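You operate a simulated robot arm through the tools that you are given. There is no shell and no other tool.

You run a simulated robot arm. Do the job below in one go: nothing can be reset, and whatever is moved stays where it is left.

Task
Stop mill three, then its pump, shut its inlet and wipe up the paint drips.
Fine: the drips on the cabinet top, with the purple rag once the mill is stopped; put the rag back and leave the water running; leave the other controls as they are. What is to be rubbed or washed off counts as gone when no trace of it is left.
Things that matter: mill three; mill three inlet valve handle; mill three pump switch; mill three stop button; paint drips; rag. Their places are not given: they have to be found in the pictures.

Only the result counts: the job must be done as asked and must still hold three seconds after the hand-in. Knocking over, shifting, dropping, spilling or breaking anything else fails it.

Robot
A 6-joint arm with a two-finger gripper, fixed in place. Base frame: the origin is at the foot of the arm, x ahead of it, y to its left, z up. Units: m, degrees, N and s.
Its first joint turns from -166.0 to 166.0 degrees. Payload 3.43 kg.
Tool frame: the origin (TCP) lies between the finger pads and is the grasp point; the fingertips stand 0.02 m ahead of it; z points along the fingers, y is the line along which they close. Largest opening 0.19 m; the body of the gripper starts 0.248 m behind the TCP.
Orientation is told as [roll, pitch, yaw] about the base's x, y, z axes, in that order, counted from this pose: with the fingers straight down and closing along the base's y, the tool's x points along the base's -x, its y along +y and its z along -z.

Tools
- The arm moves only by the tool step_arm. Its argument "increments" is a list of rows, each an object of numbers (a shift or turn left out is 0, a gripper value left out holds the last): "hand": the closure, from 0 (fully open) to 1 (shut); "dx", "dy", "dz": the shift along the base's x, y, z in m; "rx", "ry", "rz": the turn, a rotation vector about the base's x, y, z in degrees. In form: [{"hand": .., "dx": .., "dy": .., "dz": .., "rx": .., "ry": .., "rz": ..}, ...]. A call has 1 to 20 rows; each row is the pose to reach, as a shift and turn from the pose commanded when the call began. Rows are played at 5 a second. More than 0.05 m and 8.6 degrees between two rows, or a gripper value outside its range, and nothing of the call is played. A pose out of reach is approached as far as the arm can. The call stops where the force on the tool passes 40 N (or 10 N more than at its start, if that is more) or the arm is blocked; 0.2 s more then pass. Each finger travels about 0.045 m/s and halts on what it meets, pressing with about 43 N; the grip force reading is that of the motor and also rises with nothing between the fingers. The clock runs only during rows and for 0.2 s after the last one: add rows that repeat a pose to give the fingers time. The reply holds the time, the measured pose of the TCP, the force on the tool along the base axes, the opening and the grip force, in the units named above and with some noise, with the torque about the TCP (base axes, N m) and any sound that the robot's microphone picked up.
- Cameras (640 x 400 px; columns grow to the right, rows downward): "scene" is fixed at [0.2214, -0.6573, 1.548]; the picture's right is [0.84, -0.55, 0.00], its down [-0.24, -0.37, -0.90] and it looks along [0.49, 0.75, -0.45] (base axes); focal length 320 px, centre (320, 200). "wrist" rides on the gripper at [0.071, -0.009, -0.288] in the tool frame; the picture's right is [0.12, 0.99, 0.00], its down [-0.96, 0.12, -0.25] and it looks along [-0.25, 0.03, 0.97] (tool axes); focal length 261 px, centre (320, 200).
- snapshot(camera): a new picture of that camera. No time passes.
- slide_trunk(by): slides the trunk up (or, below 0, down) by that many m; the arm rides with it, the base frame stays. It gives what a move gives, with no picture.
- probe_pixels(camera, pixels): for up to 12 pixels [column, row] of the newest picture of that camera ("zoom" is the newest enlarged one), the place [x, y, z] in the base frame of the surface seen there, good to about 0.003 m, but the place of the scene camera against the robot may be out by one fixed shift of up to 0.012 m in any direction. No time passes.
- close_up(camera, box): a new picture of the part [left, top, right, bottom] of that camera's present view, enlarged. No time passes.
- job_done(): hands the job in; it is judged then, once.

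Leave the gripper open and the arm clear of the work at the hand-in unless told otherwise.

The tools are called after ">>>" as name(argument=value, ...) on one line, values as JSON. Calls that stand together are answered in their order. step_arm: Moves the arm, as the interface text tells. Its arguments: {"type":"object","properties":{"increments":{"type":"array"}},"required":["increments"]} The other tools are called the same way: slide_trunk (by) slides the trunk up or down; snapshot (camera) takes a picture; probe_pixels (camera, pixels) gives the place of the surface under pixels of a picture; close_up (camera, box) takes an enlarged picture of a part of a camera's view; job_done () hands the job in.

At the start:

```text
time: 0.0
position: [0.5895, -0.0114, 1.299]
ee_rot: [0.1, 0.0, -0.2]
contact_force: [-0.7, 0.4, 0.3]
wrist_torque: [-0.04, 0.01, -0.02]
grip_width: 0.1903
grasp_force: 0.1
trunk travel left (down, up): [-0.175, 0.065]
```

scene: 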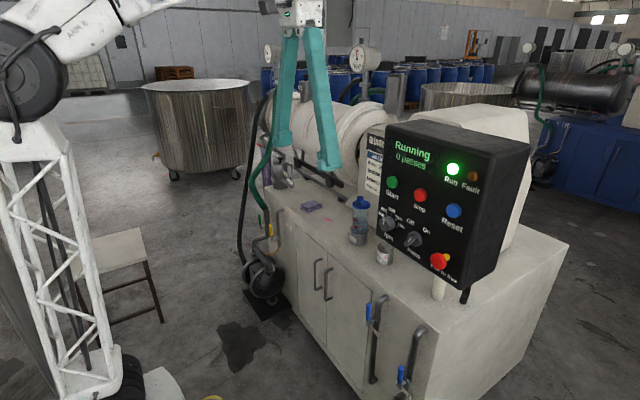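
wrist: 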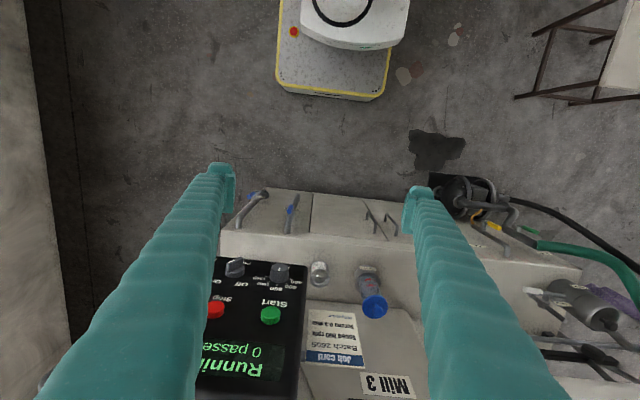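

I see the mill with its control panel (Running, green lamp), knobs, an emergency stop, and valve handles on the cabinet front. I'll take enlarged pictures to identify each of them.

>>> close_up(camera="scene", box=[360, 110, 540, 310])

>>> close_up(camera="scene", box=[240, 120, 400, 270])

>>> close_up(camera="scene", box=[230, 220, 450, 400])

>>> close_up(camera="wrist", box=[200, 170, 640, 400])

```text
2.00 times, centred on (450, 210) of scene
```

zoom: 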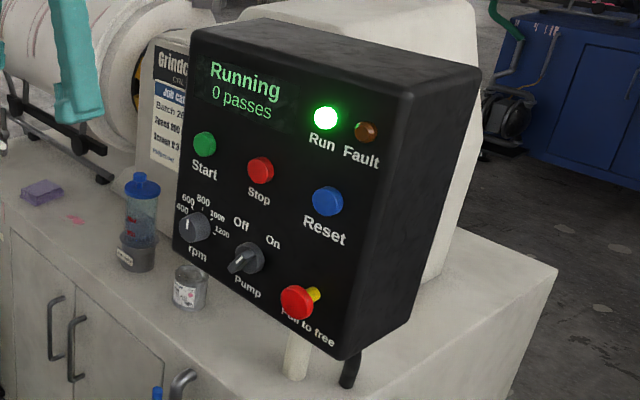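

```text
2.67 times, centred on (320, 195) of scene
```

zoom: 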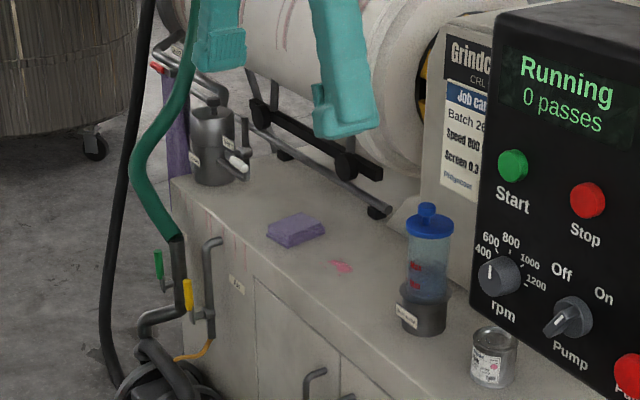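

```text
2.22 times, centred on (340, 310) of scene
```

zoom: 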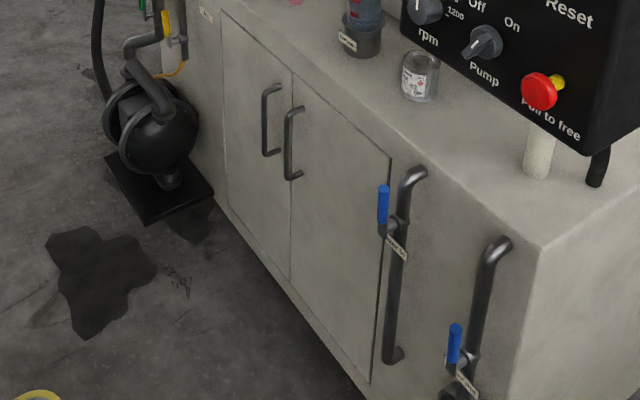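

```text
1.45 times, centred on (420, 285) of wrist
```

zoom: 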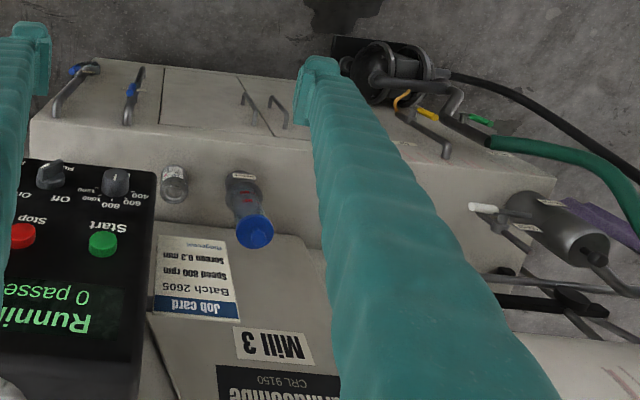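

The purple block near the pink drips could be the rag, but something purple also hangs at the cabinet's left end. I'll enlarge those spots and the valve tags.

>>> close_up(camera="scene", box=[290, 190, 340, 225])

>>> close_up(camera="scene", box=[245, 135, 315, 200])

>>> close_up(camera="scene", box=[240, 200, 310, 265])

>>> close_up(camera="scene", box=[350, 280, 430, 400])

>>> close_up(camera="scene", box=[340, 190, 410, 270])

>>> close_up(camera="scene", box=[375, 200, 480, 310])

>>> close_up(camera="wrist", box=[500, 240, 640, 400])

```text
11.43 times, centred on (315, 208) of scene
```

zoom: 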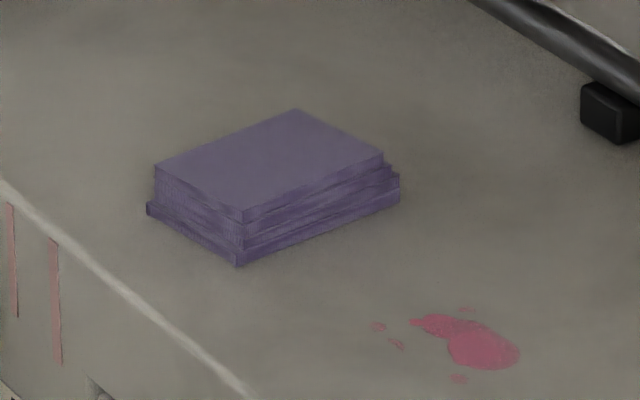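

```text
6.15 times, centred on (280, 168) of scene
```

zoom: 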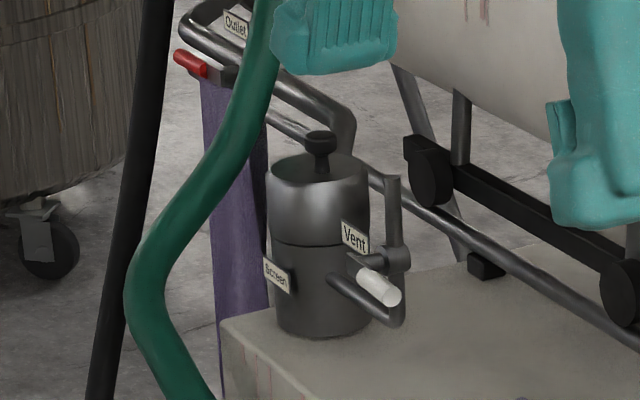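

```text
6.15 times, centred on (275, 232) of scene
```

zoom: 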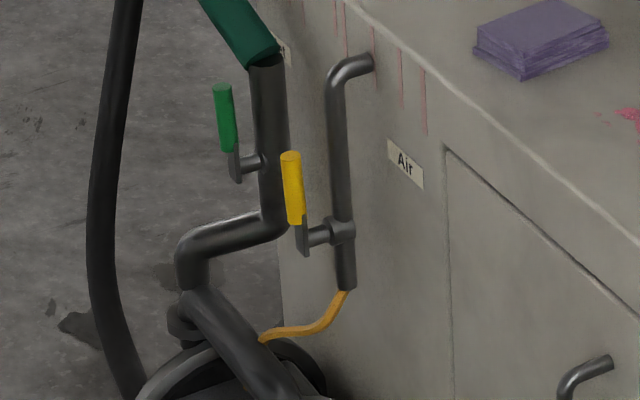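

```text
3.33 times, centred on (390, 340) of scene
```

zoom: 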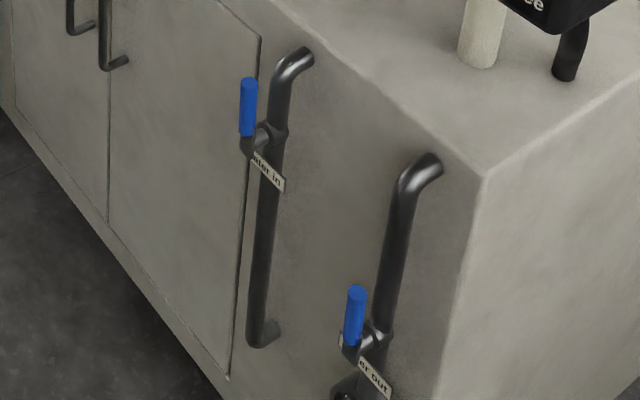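

```text
5.00 times, centred on (375, 230) of scene
```

zoom: 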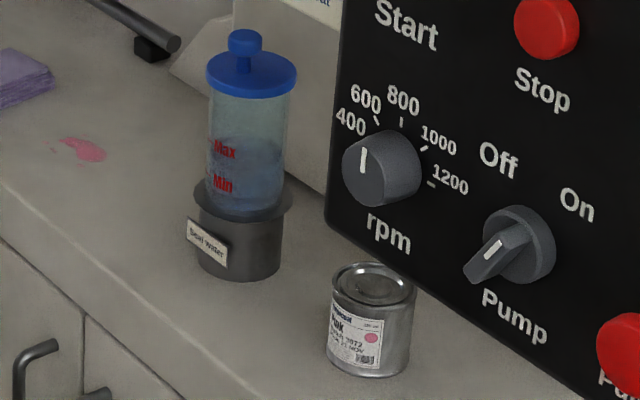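

```text
3.64 times, centred on (428, 255) of scene
```

zoom: 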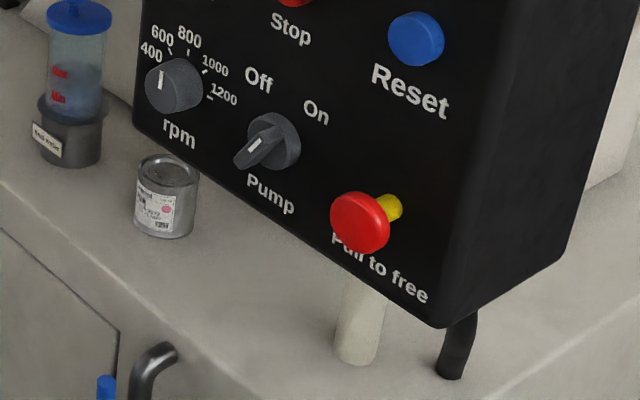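

```text
2.50 times, centred on (570, 320) of wrist
```

zoom: 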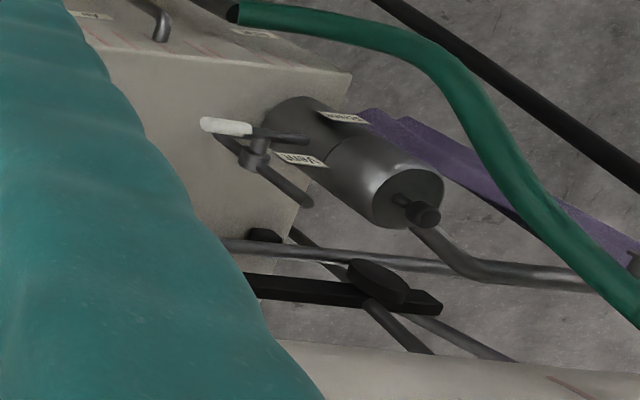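

The purple column at the left end hangs under the outlet, so it looks like product. The folded purple cloth at (310,205) beside the pink drips is the rag. Next I'll probe key points on the panel, rag, drips and valves.

>>> snapshot(camera="scene")

>>> probe_pixels(camera="scene", pixels=[[420, 195], [412, 240], [439, 261], [454, 211], [391, 182], [388, 223], [390, 135], [500, 160], [470, 270], [372, 215], [400, 165], [452, 169]])

>>> probe_pixels(camera="scene", pixels=[[316, 200], [303, 205], [322, 205], [311, 212], [325, 219], [328, 220], [319, 219], [331, 217], [264, 215], [271, 230], [383, 254], [357, 215]])

>>> probe_pixels(camera="wrist", pixels=[[215, 309], [270, 315], [235, 268], [279, 273], [320, 270], [374, 306], [290, 30], [494, 225], [520, 228], [470, 190], [300, 260], [480, 290]])

```text
taken
```

scene: 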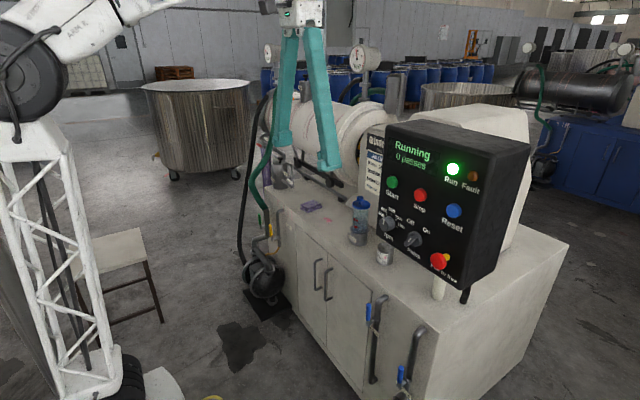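

```text
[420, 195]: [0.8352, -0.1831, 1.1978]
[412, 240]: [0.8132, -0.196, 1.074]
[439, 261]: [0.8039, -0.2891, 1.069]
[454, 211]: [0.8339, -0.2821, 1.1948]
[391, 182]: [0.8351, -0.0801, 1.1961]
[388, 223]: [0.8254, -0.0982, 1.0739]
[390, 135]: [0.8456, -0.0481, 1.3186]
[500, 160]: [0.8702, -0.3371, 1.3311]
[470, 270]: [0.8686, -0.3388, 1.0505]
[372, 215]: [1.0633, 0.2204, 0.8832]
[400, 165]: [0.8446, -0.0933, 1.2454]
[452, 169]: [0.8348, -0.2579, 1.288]
```

```text
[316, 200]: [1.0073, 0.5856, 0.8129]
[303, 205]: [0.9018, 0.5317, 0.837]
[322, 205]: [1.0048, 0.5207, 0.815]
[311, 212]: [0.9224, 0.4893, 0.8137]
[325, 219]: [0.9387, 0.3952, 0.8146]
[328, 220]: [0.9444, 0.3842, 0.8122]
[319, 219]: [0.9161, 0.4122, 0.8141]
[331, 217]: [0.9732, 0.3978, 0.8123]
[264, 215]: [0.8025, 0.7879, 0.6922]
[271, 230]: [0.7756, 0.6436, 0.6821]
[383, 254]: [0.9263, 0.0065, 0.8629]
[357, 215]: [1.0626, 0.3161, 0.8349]
```

```text
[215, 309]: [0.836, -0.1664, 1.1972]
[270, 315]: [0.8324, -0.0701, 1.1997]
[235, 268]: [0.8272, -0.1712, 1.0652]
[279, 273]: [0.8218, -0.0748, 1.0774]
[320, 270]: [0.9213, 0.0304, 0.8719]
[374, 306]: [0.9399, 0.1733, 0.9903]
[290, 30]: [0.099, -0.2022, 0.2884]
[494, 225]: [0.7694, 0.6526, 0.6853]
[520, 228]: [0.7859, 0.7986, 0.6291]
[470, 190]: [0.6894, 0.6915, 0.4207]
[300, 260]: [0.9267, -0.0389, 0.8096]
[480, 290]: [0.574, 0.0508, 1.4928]
```

Readings so far:
- The panel faces −x, with its face at about x = 0.845.
- Stop is near (0.836,-0.17,1.197) by the wrist camera.
- The pump knob is near (0.82,-0.18,1.07).

I'll pitch the tool so it points along +x and close the fingers for pressing, holding the TCP clear of the panel.

>>> step_arm(increments=[{"hand": 1, "ry": -8.2, "dx": -0.01}, {"ry": -16.4, "dx": -0.02}, {"ry": -24.6, "dx": -0.03}, {"ry": -32.8, "dx": -0.04}, {"ry": -41, "dx": -0.04}, {"ry": -49.2, "dx": -0.04}, {"ry": -57.4, "dx": -0.04}, {"ry": -65.6, "dx": -0.04}, {"ry": -73.8, "dx": -0.04}, {"ry": -82, "dx": -0.04}, {"ry": -90, "dx": -0.04}, {"ry": -90, "dx": -0.04}, {"ry": -90, "dx": -0.04}])

```text
time: 2.8
position: [0.5499, 0.0039, 1.2951]
ee_rot: [3.7, -83.2, -1.4]
contact_force: [0.0, -0.5, 0.7]
wrist_torque: [0.0, -0.03, 0.01]
grip_width: 0.0
grasp_force: 34.2
out of reach, approached as far as the arm can: row 11
trunk travel left (down, up): [-0.175, 0.065]
```

The tool reached about 83° of pitch and fell just short of 90°. I'll look at the arm's posture and the wrist view.

>>> snapshot(camera="scene")

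>>> snapshot(camera="wrist")

```text
taken
```

scene: 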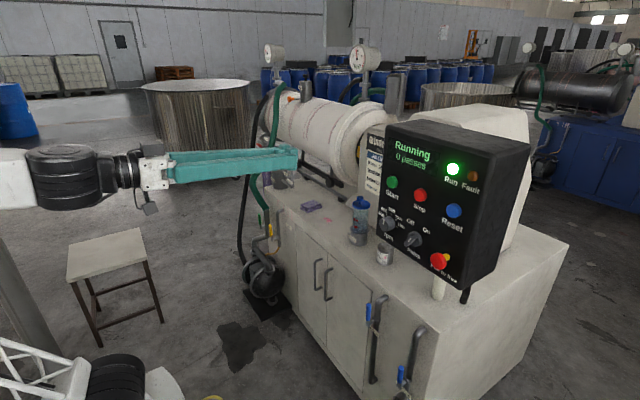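

```text
taken
```

wrist: 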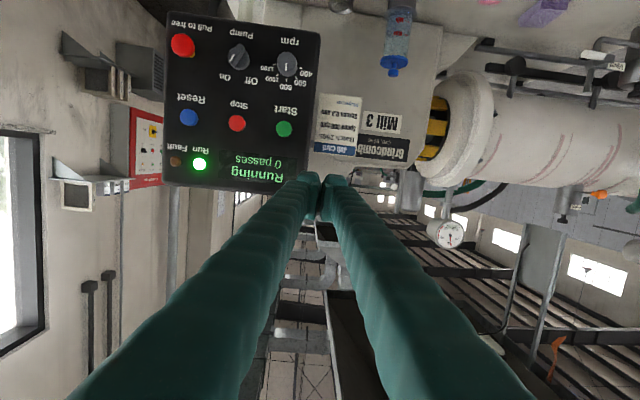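

The wrist view is upside down: Stop at (237,122), pump knob at (238,57). I'll enlarge the panel and probe it.

>>> close_up(camera="wrist", box=[165, 10, 325, 190])

>>> close_up(camera="wrist", box=[210, 30, 270, 95])

>>> probe_pixels(camera="wrist", pixels=[[237, 122], [284, 128], [189, 117], [238, 57], [231, 65], [241, 50], [287, 63], [182, 45], [237, 140], [238, 98], [393, 65], [400, 10]])

>>> probe_pixels(camera="scene", pixels=[[60, 170], [130, 170], [30, 180], [10, 180]])

```text
2.22 times, centred on (245, 100) of wrist
```

zoom: 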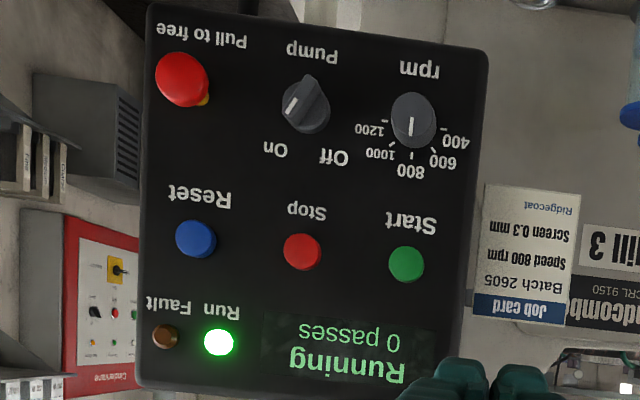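

```text
6.15 times, centred on (240, 62) of wrist
```

zoom: 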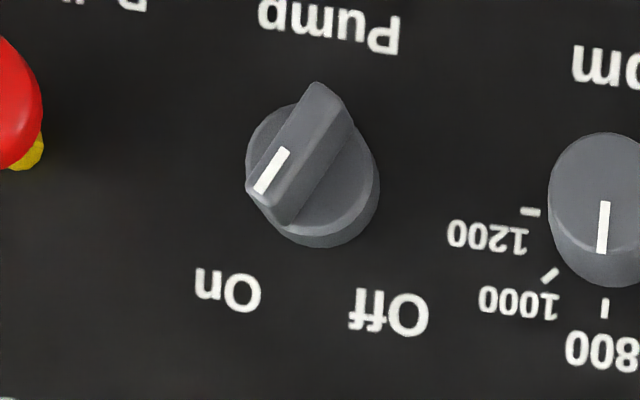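

```text
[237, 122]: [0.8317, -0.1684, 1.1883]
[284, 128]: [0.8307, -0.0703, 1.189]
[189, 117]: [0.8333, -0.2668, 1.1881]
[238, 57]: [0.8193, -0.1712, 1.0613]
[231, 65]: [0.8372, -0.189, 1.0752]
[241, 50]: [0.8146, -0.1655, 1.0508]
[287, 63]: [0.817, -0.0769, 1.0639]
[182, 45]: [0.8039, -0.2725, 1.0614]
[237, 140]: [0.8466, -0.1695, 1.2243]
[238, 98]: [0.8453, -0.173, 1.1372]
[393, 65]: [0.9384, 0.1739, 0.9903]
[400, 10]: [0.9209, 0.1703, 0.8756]
```

```text
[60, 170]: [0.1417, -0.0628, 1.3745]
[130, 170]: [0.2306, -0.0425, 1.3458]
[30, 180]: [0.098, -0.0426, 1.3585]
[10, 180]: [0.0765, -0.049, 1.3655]
```

The bar of the pump knob points to On (up and right when upright). Stop centre is about (0.832,-0.169,1.189). I'll move in front of Stop at a standoff, x≈0.72.

>>> step_arm(increments=[{"dx": 0.03, "dy": -0.029, "dz": -0.018}, {"dx": 0.06, "dy": -0.058, "dz": -0.036}, {"dx": 0.09, "dy": -0.086, "dz": -0.054}, {"dx": 0.12, "dy": -0.115, "dz": -0.071}, {"dx": 0.15, "dy": -0.144, "dz": -0.089}, {"dx": 0.17, "dy": -0.173, "dz": -0.106}, {"dx": 0.17, "dy": -0.173, "dz": -0.106}])

```text
time: 4.4
position: [0.7207, -0.187, 1.192]
ee_rot: [56.9, -89.8, -57.0]
contact_force: [-0.6, 1.0, 0.1]
wrist_torque: [-0.02, 0.02, -0.1]
grip_width: 0.0001
grasp_force: 34.4
trunk travel left (down, up): [-0.175, 0.065]
```

Now level at (0.7207,-0.187,1.192). I'll centre on Stop (dy +0.016, dz −0.004) and advance to press it; fingertips should touch at TCP x≈0.812.

>>> step_arm(increments=[{"dx": 0.03, "dy": 0.016, "dz": -0.003}, {"dx": 0.06, "dy": 0.016, "dz": -0.003}, {"dx": 0.08, "dy": 0.016, "dz": -0.003}, {"dx": 0.086, "dy": 0.016, "dz": -0.003}, {"dx": 0.09, "dy": 0.016, "dz": -0.003}, {"dx": 0.093, "dy": 0.016, "dz": -0.003}, {"dx": 0.096, "dy": 0.016, "dz": -0.003}, {"dx": 0.099, "dy": 0.016, "dz": -0.003}, {"dx": 0.099, "dy": 0.016, "dz": -0.003}])

>>> snapshot(camera="wrist")

```text
time: 6.4
position: [0.8183, -0.1692, 1.1909]
ee_rot: [110.1, -89.9, -110.1]
contact_force: [-3.6, 1.5, -0.6]
wrist_torque: [0.05, 0.03, -0.01]
grip_width: 0.0059
grasp_force: 34.3
trunk travel left (down, up): [-0.175, 0.065]
heard: click
```

```text
taken
```

wrist: 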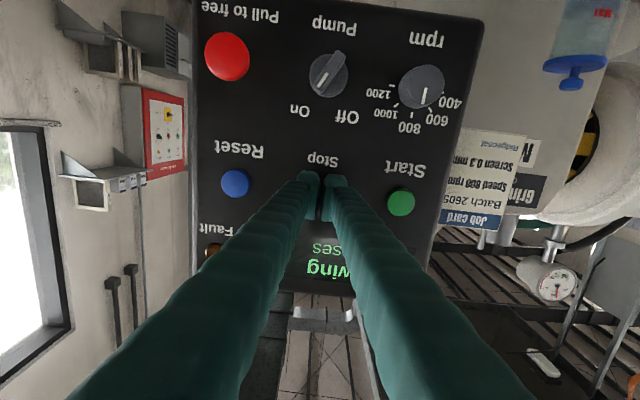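

I heard a click, and the display now ends in "…wing" (Slowing?). I'll back off and read it.

>>> step_arm(increments=[{"dx": -0.03}, {"dx": -0.07}, {"dx": -0.11, "hand": 0.6}, {"dx": -0.15}, {"dx": -0.15}, {"dx": -0.15}])

>>> close_up(camera="scene", box=[360, 110, 540, 310])

>>> snapshot(camera="wrist")

```text
time: 7.8
position: [0.6795, -0.1775, 1.1846]
ee_rot: [38.1, -88.2, -37.7]
contact_force: [-0.6, 0.1, -0.5]
wrist_torque: [-0.02, -0.01, 0.07]
grip_width: 0.0761
grasp_force: 0.1
out of reach, approached as far as the arm can: row 4, 5, 6
trunk travel left (down, up): [-0.175, 0.065]
```

```text
2.00 times, centred on (450, 210) of scene
```

zoom: 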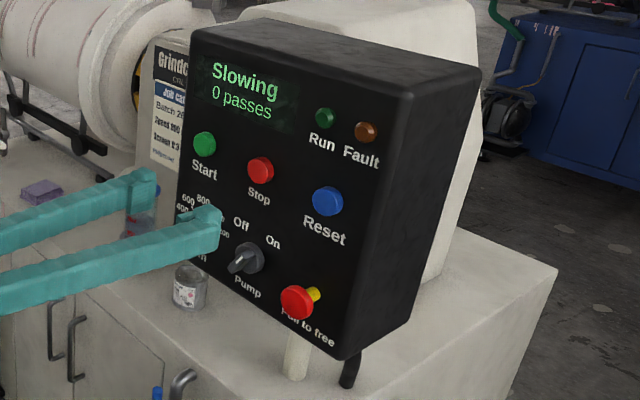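

```text
taken
```

wrist: 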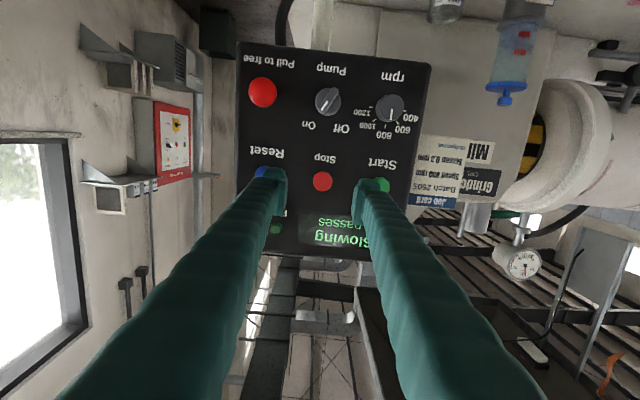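

Display reads "Slowing". The pump should wait until it says stopped. Meanwhile I'll measure the pump knob's bar.

>>> close_up(camera="wrist", box=[298, 68, 358, 138])

>>> probe_pixels(camera="zoom", pixels=[[320, 150], [280, 200], [350, 110], [310, 170], [260, 160], [300, 240], [380, 190], [280, 280], [360, 260], [220, 120], [300, 190], [340, 130]])

```text
5.71 times, centred on (328, 103) of wrist
```

zoom: 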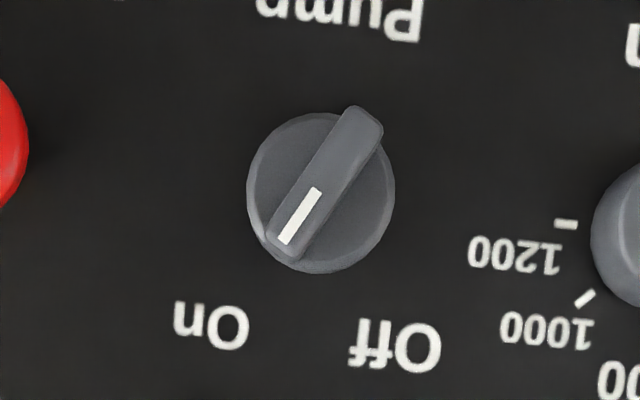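

```text
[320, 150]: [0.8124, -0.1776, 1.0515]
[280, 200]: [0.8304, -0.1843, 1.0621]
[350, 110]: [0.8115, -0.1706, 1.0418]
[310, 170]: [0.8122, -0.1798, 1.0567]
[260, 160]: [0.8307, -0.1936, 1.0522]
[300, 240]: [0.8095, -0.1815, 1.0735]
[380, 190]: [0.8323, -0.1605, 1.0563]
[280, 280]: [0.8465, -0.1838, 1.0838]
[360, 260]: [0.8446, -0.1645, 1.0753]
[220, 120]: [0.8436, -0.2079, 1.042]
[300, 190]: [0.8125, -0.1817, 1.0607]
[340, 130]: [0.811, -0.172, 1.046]
```

The bar runs about 25–30° from vertical toward On, with its front face at x≈0.811 and its centre near (y −0.174, z 1.060). I'll move in front of it and roll the gripper to match.

>>> step_arm(increments=[{"dx": 0.02, "dz": -0.035, "rx": 7, "hand": 0.68}, {"dx": 0.04, "dz": -0.07, "rx": 14, "dy": -0.002}, {"dx": 0.06, "dz": -0.1, "rx": 21, "dy": -0.003}, {"dx": 0.071, "dz": -0.13, "rx": 27, "dy": -0.005}, {"dx": 0.071, "dz": -0.13, "rx": 27, "dy": -0.005}, {"dx": 0.071, "dz": -0.13, "rx": 27, "dy": -0.005}])

>>> snapshot(camera="wrist")

>>> close_up(camera="scene", box=[360, 110, 540, 310])

```text
time: 9.2
position: [0.778, -0.2041, 1.1081]
ee_rot: [89.7, -62.9, -89.5]
contact_force: [-0.6, 0.3, -0.3]
wrist_torque: [0.0, -0.01, -0.05]
grip_width: 0.0609
grasp_force: 0.1
out of reach, approached as far as the arm can: row 1, 2, 3, 4, 5, 6
trunk travel left (down, up): [-0.175, 0.065]
```

```text
taken
```

wrist: 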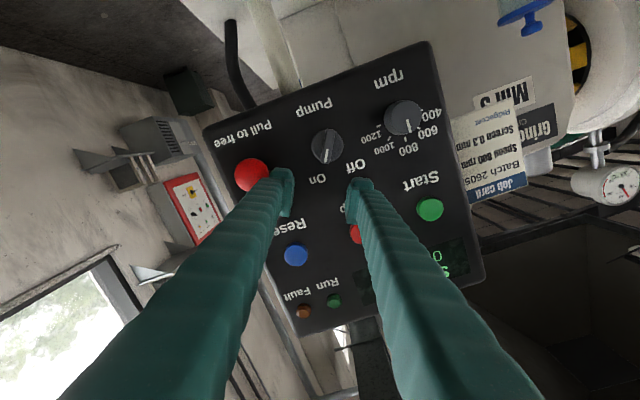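

```text
2.00 times, centred on (450, 210) of scene
```

zoom: 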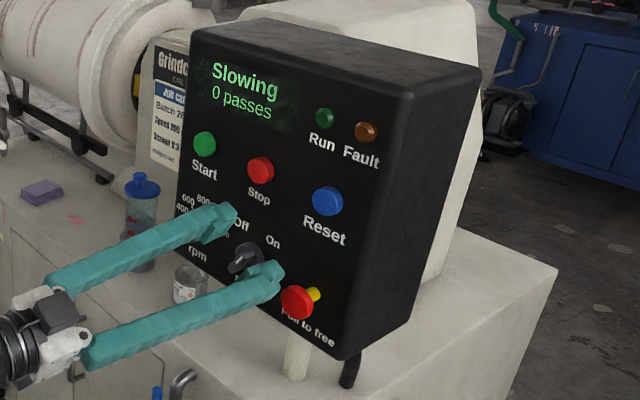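

The panel still reads "Slowing". The pose at x=0.74 was out of reach because the arm folds too tightly, so I'll ask for the same pose a little further forward (x≈0.775; tips at 0.795, short of the knob at 0.811).

>>> step_arm(increments=[{"dx": 0.035}, {"dx": 0.035}, {"dx": 0.035}])

```text
time: 10.0
position: [0.8132, -0.2035, 1.1076]
ee_rot: [89.9, -62.9, -90.1]
contact_force: [-0.2, -0.6, -0.3]
wrist_torque: [0.0, 0.01, -0.02]
grip_width: 0.061
grasp_force: 0.1
trunk travel left (down, up): [-0.175, 0.065]
```

The reached pose has become the commanded one: (0.813,-0.2035,1.1076), tips between knob and buttons, nothing touched. I'll back off to x≈0.782, then shift in front of the knob (y −0.174, z 1.06).

>>> step_arm(increments=[{"dx": -0.031}, {"dx": -0.031, "dy": 0.01, "dz": -0.016}, {"dx": -0.031, "dy": 0.02, "dz": -0.032}, {"dx": -0.031, "dy": 0.0295, "dz": -0.0475}, {"dx": -0.031, "dy": 0.0295, "dz": -0.0475}])

>>> snapshot(camera="wrist")

>>> close_up(camera="scene", box=[360, 110, 540, 310])

```text
time: 11.2
position: [0.8094, -0.1886, 1.0853]
ee_rot: [89.6, -62.9, -89.7]
contact_force: [-0.5, 0.3, 0.0]
wrist_torque: [0.01, 0.02, -0.05]
grip_width: 0.0608
grasp_force: 0.1
out of reach, approached as far as the arm can: row 2, 3, 4, 5
trunk travel left (down, up): [-0.175, 0.065]
```

```text
taken
```

wrist: 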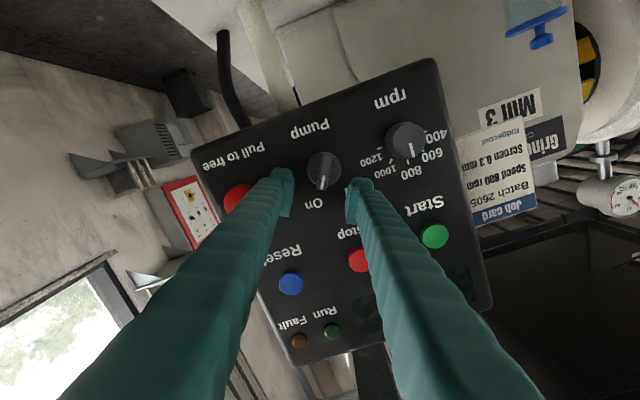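

```text
2.00 times, centred on (450, 210) of scene
```

zoom: 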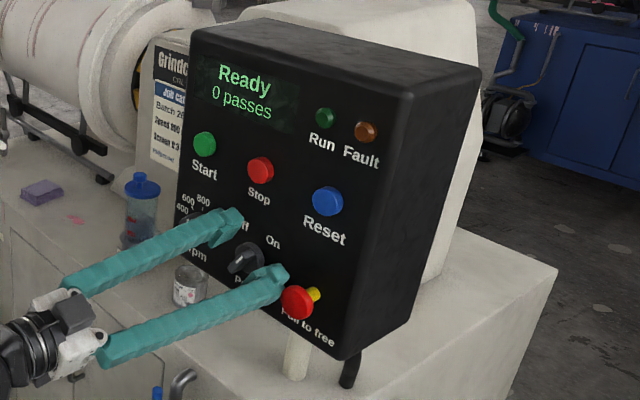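

The display now reads "Ready", so the mill has stopped. The knob height is at the edge of reach, so I'll back up and away, then lower the trunk to gain room.

>>> step_arm(increments=[{"dx": -0.02, "dz": 0.02}, {"dx": -0.04, "dz": 0.055}, {"dx": -0.06, "dz": 0.09}, {"dx": -0.075, "dz": 0.125}, {"dx": -0.075, "dz": 0.125}])

>>> slide_trunk(by=-0.15)

```text
time: 12.4
position: [0.7342, -0.1904, 1.2092]
ee_rot: [90.0, -62.9, -90.0]
contact_force: [0.0, 0.5, -1.0]
wrist_torque: [0.01, -0.02, 0.01]
grip_width: 0.0605
grasp_force: 0.0
trunk travel left (down, up): [-0.175, 0.065]
```

```text
time: 14.2
position: [0.734, -0.1909, 1.0606]
ee_rot: [90.0, -63.0, -90.1]
contact_force: [-0.6, -0.1, 0.0]
wrist_torque: [-0.01, 0.04, 0.02]
grip_width: 0.0606
grasp_force: 0.1
trunk travel left (down, up): [-0.025, 0.215]
```

Now at (0.734,-0.191,1.0606), right at knob height. I'll look through the wrist camera at the knob.

>>> snapshot(camera="wrist")

>>> close_up(camera="wrist", box=[270, 120, 370, 220])

```text
taken
```

wrist: 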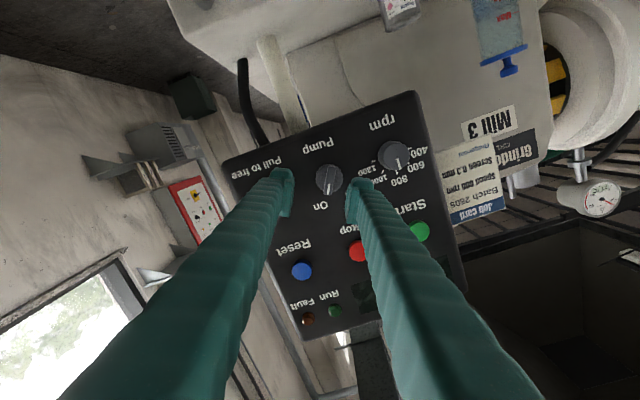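

```text
4.00 times, centred on (320, 170) of wrist
```

zoom: 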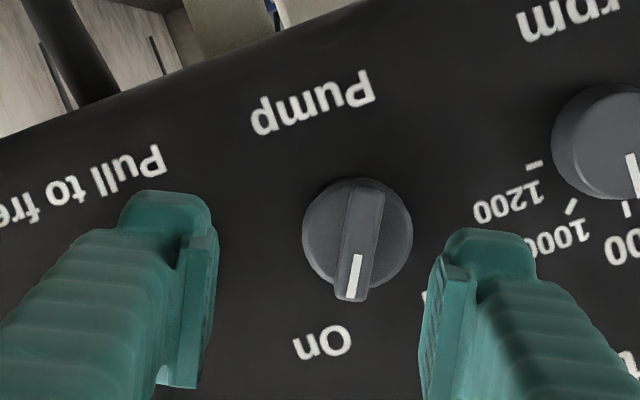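

The bar is aligned with the gripper. I'll probe the bar in this view for its centre.

>>> probe_pixels(camera="zoom", pixels=[[358, 245], [365, 200], [352, 285], [345, 240], [372, 240], [320, 240], [400, 240], [360, 185], [335, 205], [390, 280], [260, 260], [357, 298]])

```text
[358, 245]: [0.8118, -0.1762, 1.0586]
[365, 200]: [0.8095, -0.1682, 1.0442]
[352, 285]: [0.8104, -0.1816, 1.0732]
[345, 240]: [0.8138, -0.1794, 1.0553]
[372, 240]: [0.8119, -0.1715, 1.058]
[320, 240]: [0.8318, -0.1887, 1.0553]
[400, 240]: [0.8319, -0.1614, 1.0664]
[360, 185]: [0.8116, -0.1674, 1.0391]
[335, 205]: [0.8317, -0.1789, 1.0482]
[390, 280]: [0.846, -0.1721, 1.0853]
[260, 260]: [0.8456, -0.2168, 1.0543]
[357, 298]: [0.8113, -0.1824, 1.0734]
```

Bar centre ≈ (0.811,-0.175,1.058). I'll align to it, advance to TCP x≈0.806 (tips stop short of the disc at 0.8315) and close on the bar.

>>> step_arm(increments=[{"dx": 0.02, "dy": 0.0155, "dz": -0.0025, "rx": -3}, {"dx": 0.04, "dy": 0.0155, "dz": -0.0025, "rx": -3}, {"dx": 0.055, "dy": 0.0155, "dz": -0.0025, "rx": -3}, {"dx": 0.065, "dy": 0.0155, "dz": -0.0025, "rx": -3}, {"dx": 0.072, "dy": 0.0155, "dz": -0.0025, "rx": -3}, {"dx": 0.072, "dy": 0.0155, "dz": -0.0025, "rx": -3}, {"dx": 0.072, "dy": 0.0155, "dz": -0.0025, "rx": -3}])

>>> close_up(camera="wrist", box=[270, 120, 370, 220])

```text
time: 15.8
position: [0.8058, -0.1744, 1.0574]
ee_rot: [90.1, -65.9, -90.1]
contact_force: [0.2, -0.2, 0.0]
wrist_torque: [0.0, 0.02, 0.0]
grip_width: 0.0609
grasp_force: 0.0
trunk travel left (down, up): [-0.025, 0.215]
```

```text
4.00 times, centred on (320, 170) of wrist
```

zoom: 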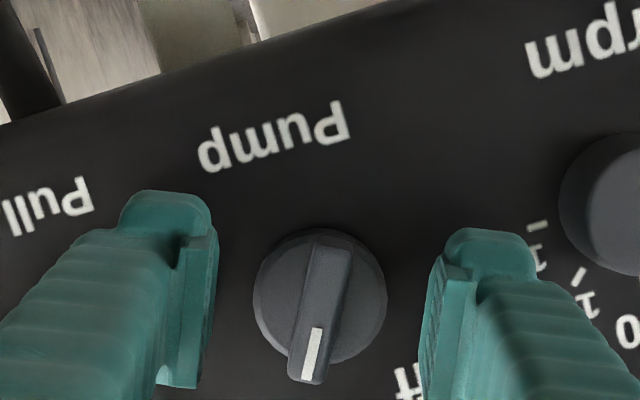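

The knob sits centred between the fingers. Closing.

>>> step_arm(increments=[{"hand": 0.8}, {"hand": 0.9}, {"hand": 1}, {"hand": 1}, {"hand": 1}])

```text
time: 16.9
position: [0.8062, -0.1747, 1.0566]
ee_rot: [90.0, -65.9, -90.0]
contact_force: [1.6, 1.0, -0.1]
wrist_torque: [0.03, 0.02, -0.01]
grip_width: 0.0109
grasp_force: 44.7
trunk travel left (down, up): [-0.025, 0.215]
```

Gripped at 0.011 m. I'll turn the knob anticlockwise (rx negative) in small steps toward Off.

>>> step_arm(increments=[{"rx": -7}, {"rx": -14}, {"rx": -21}, {"rx": -28}, {"rx": -35}, {"rx": -42}, {"rx": -42}])

>>> close_up(camera="scene", box=[360, 110, 540, 310])

>>> snapshot(camera="wrist")

```text
time: 18.6
position: [0.8062, -0.1764, 1.0567]
ee_rot: [-90.1, -72.1, 89.8]
contact_force: [-0.5, -18.1, 0.1]
wrist_torque: [0.04, 0.18, -0.19]
grip_width: 0.011
grasp_force: 44.3
trunk travel left (down, up): [-0.025, 0.215]
```

```text
2.00 times, centred on (450, 210) of scene
```

zoom: 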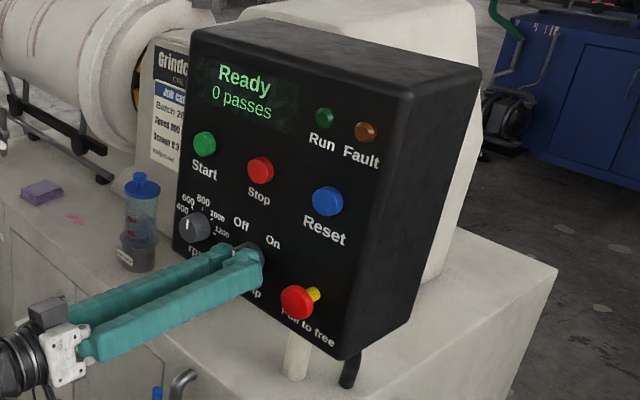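

```text
taken
```

wrist: 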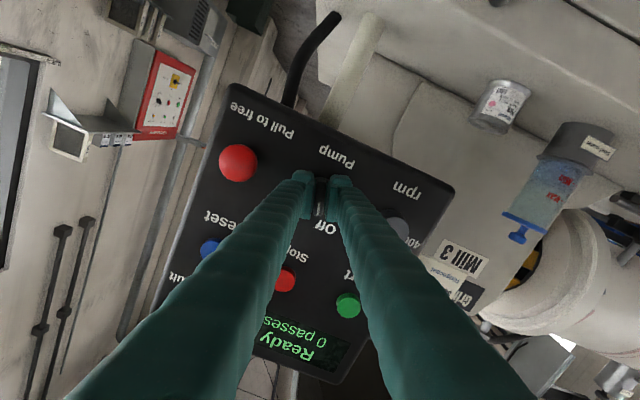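

Turned ~42° so far, with a side force of −18 N in y, so the axis lies about 2 mm further to −y. I'll continue the turn with a small correction.

>>> step_arm(increments=[{"dy": -0.002, "rx": -5}, {"dy": -0.002, "rx": -10}, {"dy": -0.002, "rx": -13}, {"dy": -0.002, "rx": -13}])

>>> snapshot(camera="wrist")

```text
time: 19.1
position: [0.8055, -0.1769, 1.0563]
ee_rot: [-87.4, -65.9, 88.7]
contact_force: [38.2, 9.5, -8.4]
wrist_torque: [-0.07, 0.15, -0.05]
grip_width: 0.011
grasp_force: 44.9
out of reach, approached as far as the arm can: row 1, 2
trunk travel left (down, up): [-0.025, 0.215]
stopped in row 2: the force on the tool passed its limit at 48 N (the readings are from after the stop); the commanded pose is now the measured one
```

```text
taken
```

wrist: 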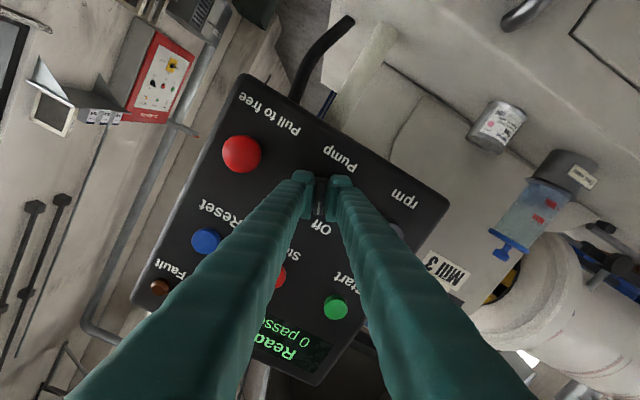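

Now the gripper is at −24°, the mirror of the On angle, and the Off label lies along the bar. I'll release, back away and look.

>>> step_arm(increments=[{"hand": 0.72}, {"hand": 0.7}, {"hand": 0.7}, {"hand": 0.7}])

>>> step_arm(increments=[{"dx": -0.015}, {"dx": -0.03}, {"dx": -0.05}, {"dx": -0.08}, {"dx": -0.08}])

>>> snapshot(camera="wrist")

>>> close_up(camera="scene", box=[360, 110, 540, 310])

```text
time: 20.1
position: [0.8031, -0.1788, 1.0608]
ee_rot: [-87.7, -66.0, 88.8]
contact_force: [-0.7, -0.4, -0.3]
wrist_torque: [-0.02, -0.02, 0.03]
grip_width: 0.057
grasp_force: 0.1
trunk travel left (down, up): [-0.025, 0.215]
```

```text
time: 21.3
position: [0.7275, -0.1828, 1.0505]
ee_rot: [-85.9, -66.4, 87.1]
contact_force: [-0.1, -0.2, 0.7]
wrist_torque: [-0.04, 0.01, -0.01]
grip_width: 0.057
grasp_force: 0.1
trunk travel left (down, up): [-0.025, 0.215]
```

```text
taken
```

wrist: 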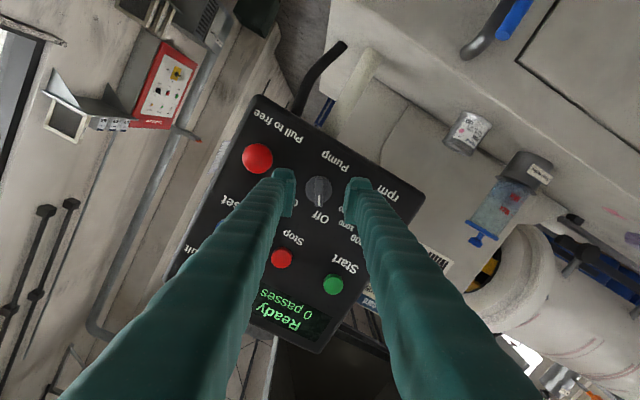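

```text
2.00 times, centred on (450, 210) of scene
```

zoom: 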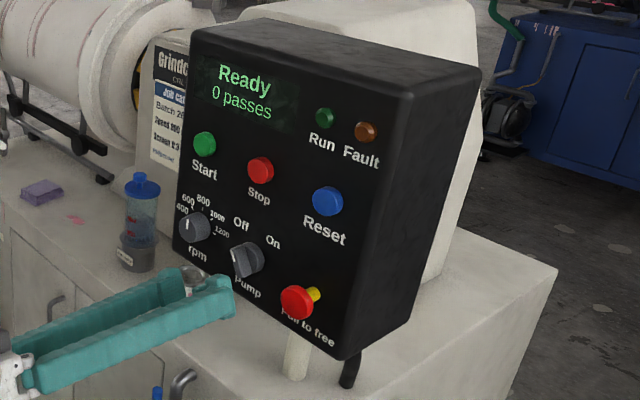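

>>> close_up(camera="wrist", box=[270, 140, 380, 240])

>>> close_up(camera="scene", box=[385, 205, 455, 265])

>>> close_up(camera="scene", box=[235, 90, 325, 300])

```text
4.00 times, centred on (325, 190) of wrist
```

zoom: 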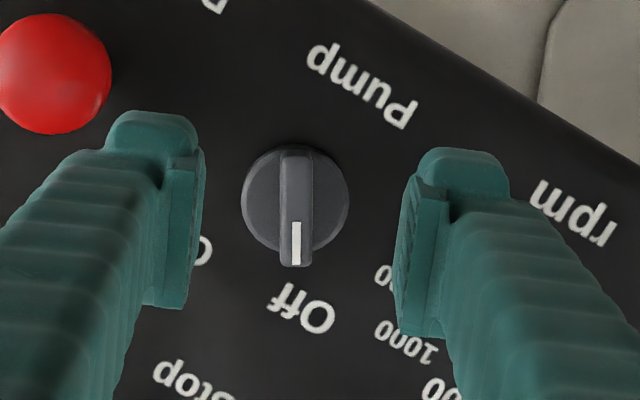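

```text
6.67 times, centred on (420, 235) of scene
```

zoom: 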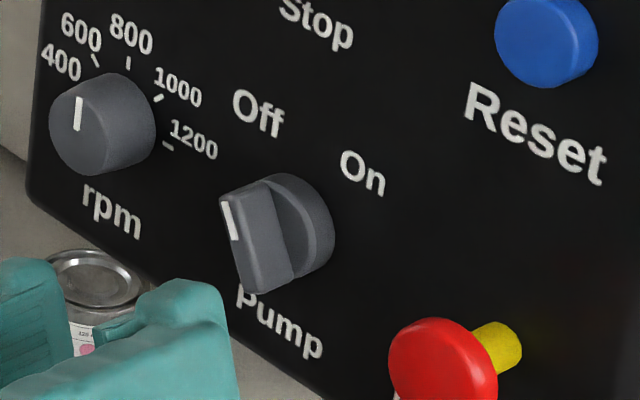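

```text
1.90 times, centred on (280, 195) of scene
```

zoom: 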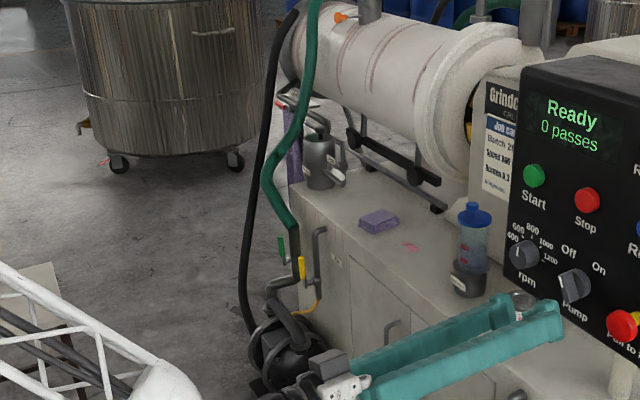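

The pointer now aims at Off. I'll verify the angle by probing the bar ends, since On was about 23.4° from vertical.

>>> close_up(camera="wrist", box=[300, 170, 340, 210])

>>> probe_pixels(camera="wrist", pixels=[[319, 180], [319, 183], [319, 186], [319, 190], [319, 194], [319, 198], [319, 202], [319, 205], [317, 194], [321, 194]])

```text
10.00 times, centred on (320, 190) of wrist
```

zoom: 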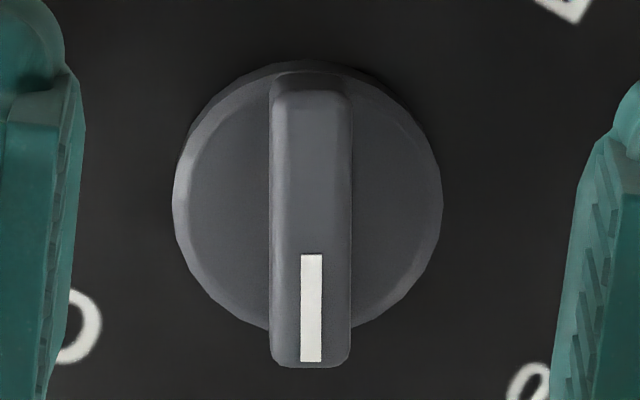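

```text
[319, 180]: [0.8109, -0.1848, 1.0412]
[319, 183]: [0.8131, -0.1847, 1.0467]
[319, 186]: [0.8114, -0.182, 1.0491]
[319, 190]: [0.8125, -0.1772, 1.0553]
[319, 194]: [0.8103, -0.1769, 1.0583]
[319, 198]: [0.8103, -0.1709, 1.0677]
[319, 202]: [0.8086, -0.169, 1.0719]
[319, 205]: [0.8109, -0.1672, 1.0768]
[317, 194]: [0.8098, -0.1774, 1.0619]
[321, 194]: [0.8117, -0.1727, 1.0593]
```

The bar now lies ~26–30° toward Off, which mirrors the On position, so the pump is off. Next is the inlet valve: I'll enlarge the candidates, the green handle at (262,215) and the orange and red ones at the mill's far end.

>>> close_up(camera="scene", box=[255, 80, 305, 130])

>>> close_up(camera="scene", box=[255, 130, 305, 190])

>>> close_up(camera="scene", box=[250, 195, 300, 255])

>>> close_up(camera="scene", box=[340, 40, 390, 80])

```text
8.00 times, centred on (280, 105) of scene
```

zoom: 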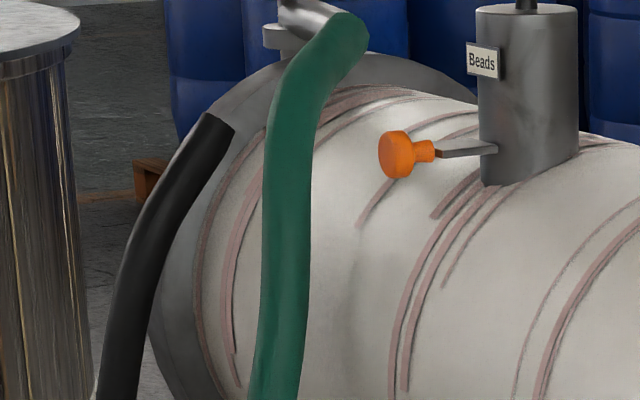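

```text
6.67 times, centred on (280, 160) of scene
```

zoom: 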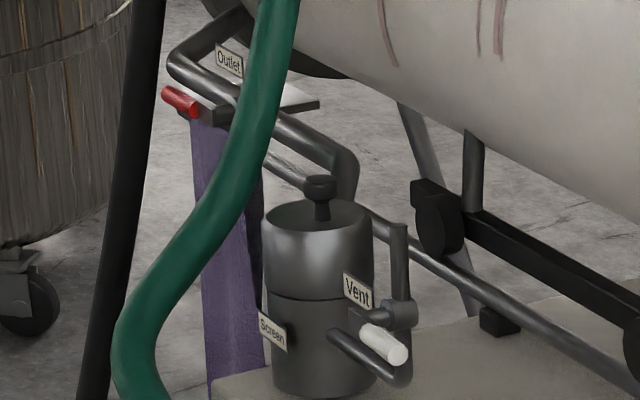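

```text
6.67 times, centred on (275, 225) of scene
```

zoom: 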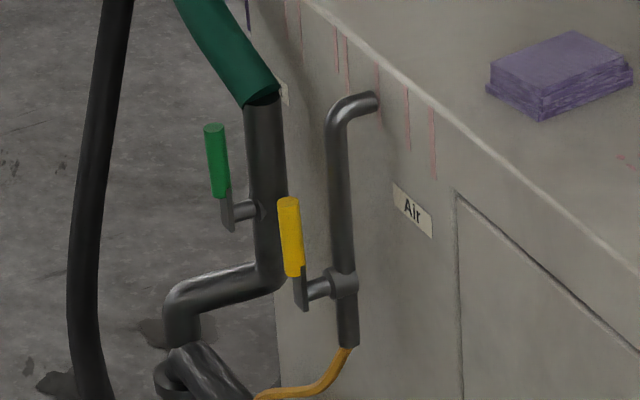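

```text
10.00 times, centred on (365, 60) of scene
```

zoom: 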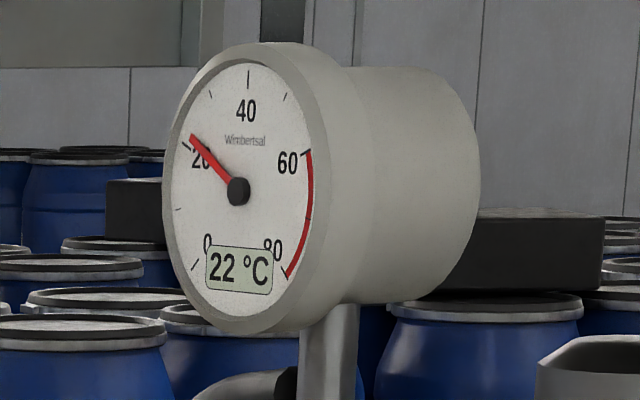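

The green-handled valve on the pump outlet feeding the green hose looks like the inlet, and there's a tag half hidden behind the hose. I'll level the gripper and swing the arm left to read it, staying in front of the cabinet.

>>> step_arm(increments=[{"dx": -0.01, "rx": 8}, {"dx": -0.02, "rx": 16}, {"dx": -0.03, "rx": 24}, {"dx": -0.03, "rx": 24}])

```text
time: 22.3
position: [0.6952, -0.1816, 1.0545]
ee_rot: [19.4, -89.0, -18.3]
contact_force: [0.0, 0.1, 0.0]
wrist_torque: [0.01, -0.01, -0.02]
grip_width: 0.0569
grasp_force: 0.0
trunk travel left (down, up): [-0.025, 0.215]
```

Level now. I'll swing left on an arc of ~0.72 m radius, turning the tool toward the left end.

>>> step_arm(increments=[{"dx": 0.0106, "dy": 0.0465, "rz": 3}, {"dx": 0.018, "dy": 0.0935, "rz": 6}, {"dx": 0.0223, "dy": 0.141, "rz": 9}, {"dx": 0.0234, "dy": 0.1886, "rz": 12}, {"dx": 0.0214, "dy": 0.2362, "rz": 15}, {"dx": 0.0162, "dy": 0.2835, "rz": 18}, {"dx": 0.008, "dy": 0.3305, "rz": 21}, {"dx": -0.0035, "dy": 0.3767, "rz": 24}, {"dx": -0.0179, "dy": 0.4222, "rz": 27}, {"dx": -0.0352, "dy": 0.4665, "rz": 30}, {"dx": -0.0556, "dy": 0.5095, "rz": 34}, {"dx": -0.0787, "dy": 0.5513, "rz": 38}, {"dx": -0.1045, "dy": 0.5913, "rz": 42}, {"dx": -0.1045, "dy": 0.5913, "rz": 42}])

>>> snapshot(camera="wrist")

>>> snapshot(camera="scene")

```text
time: 25.3
position: [0.5893, 0.4128, 1.0605]
ee_rot: [-12.6, -89.5, 55.8]
contact_force: [0.7, 0.1, 1.0]
wrist_torque: [-0.02, -0.04, 0.0]
grip_width: 0.057
grasp_force: 0.0
trunk travel left (down, up): [-0.025, 0.215]
```

```text
taken
```

wrist: 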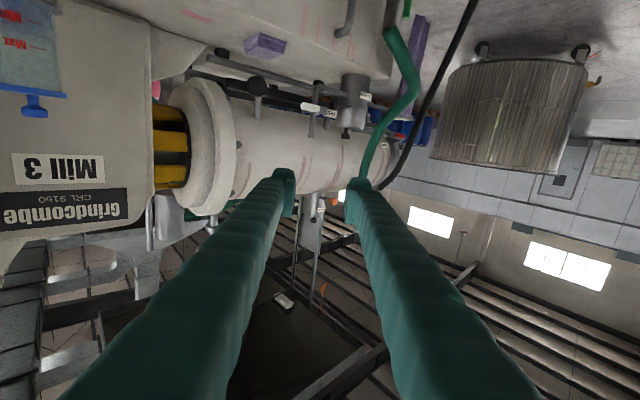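

```text
taken
```

scene: 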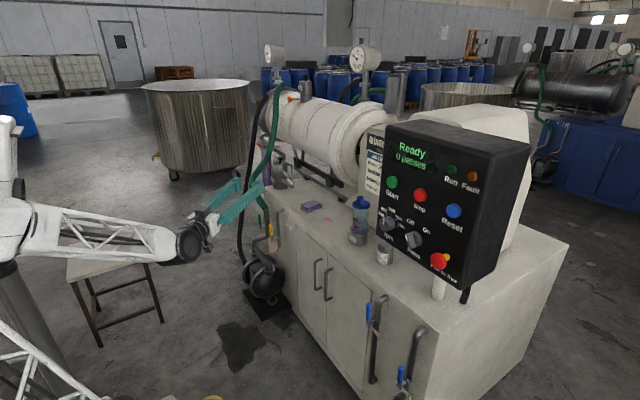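

The camera sees too high. I'll pitch the tool 45° downward to look at the valve area.

>>> step_arm(increments=[{"rx": -5, "ry": 5.57}, {"rx": -10, "ry": 11.1}, {"rx": -15, "ry": 16.7}, {"rx": -20, "ry": 22.3}, {"rx": -25, "ry": 27.9}, {"rx": -30.1, "ry": 33.4}, {"rx": -30.1, "ry": 33.4}])

>>> snapshot(camera="wrist")

```text
time: 27.1
position: [0.573, 0.4371, 1.0664]
ee_rot: [9.7, -45.0, 35.6]
contact_force: [0.1, -0.1, 0.1]
wrist_torque: [0.0, 0.01, 0.01]
grip_width: 0.0569
grasp_force: 0.1
out of reach, approached as far as the arm can: row 3, 4
trunk travel left (down, up): [-0.025, 0.215]
stopped in row 7: the arm was blocked; the commanded pose is now the measured one
```

```text
taken
```

wrist: 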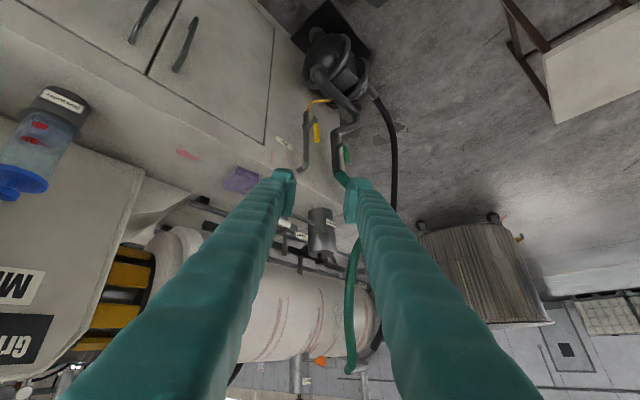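

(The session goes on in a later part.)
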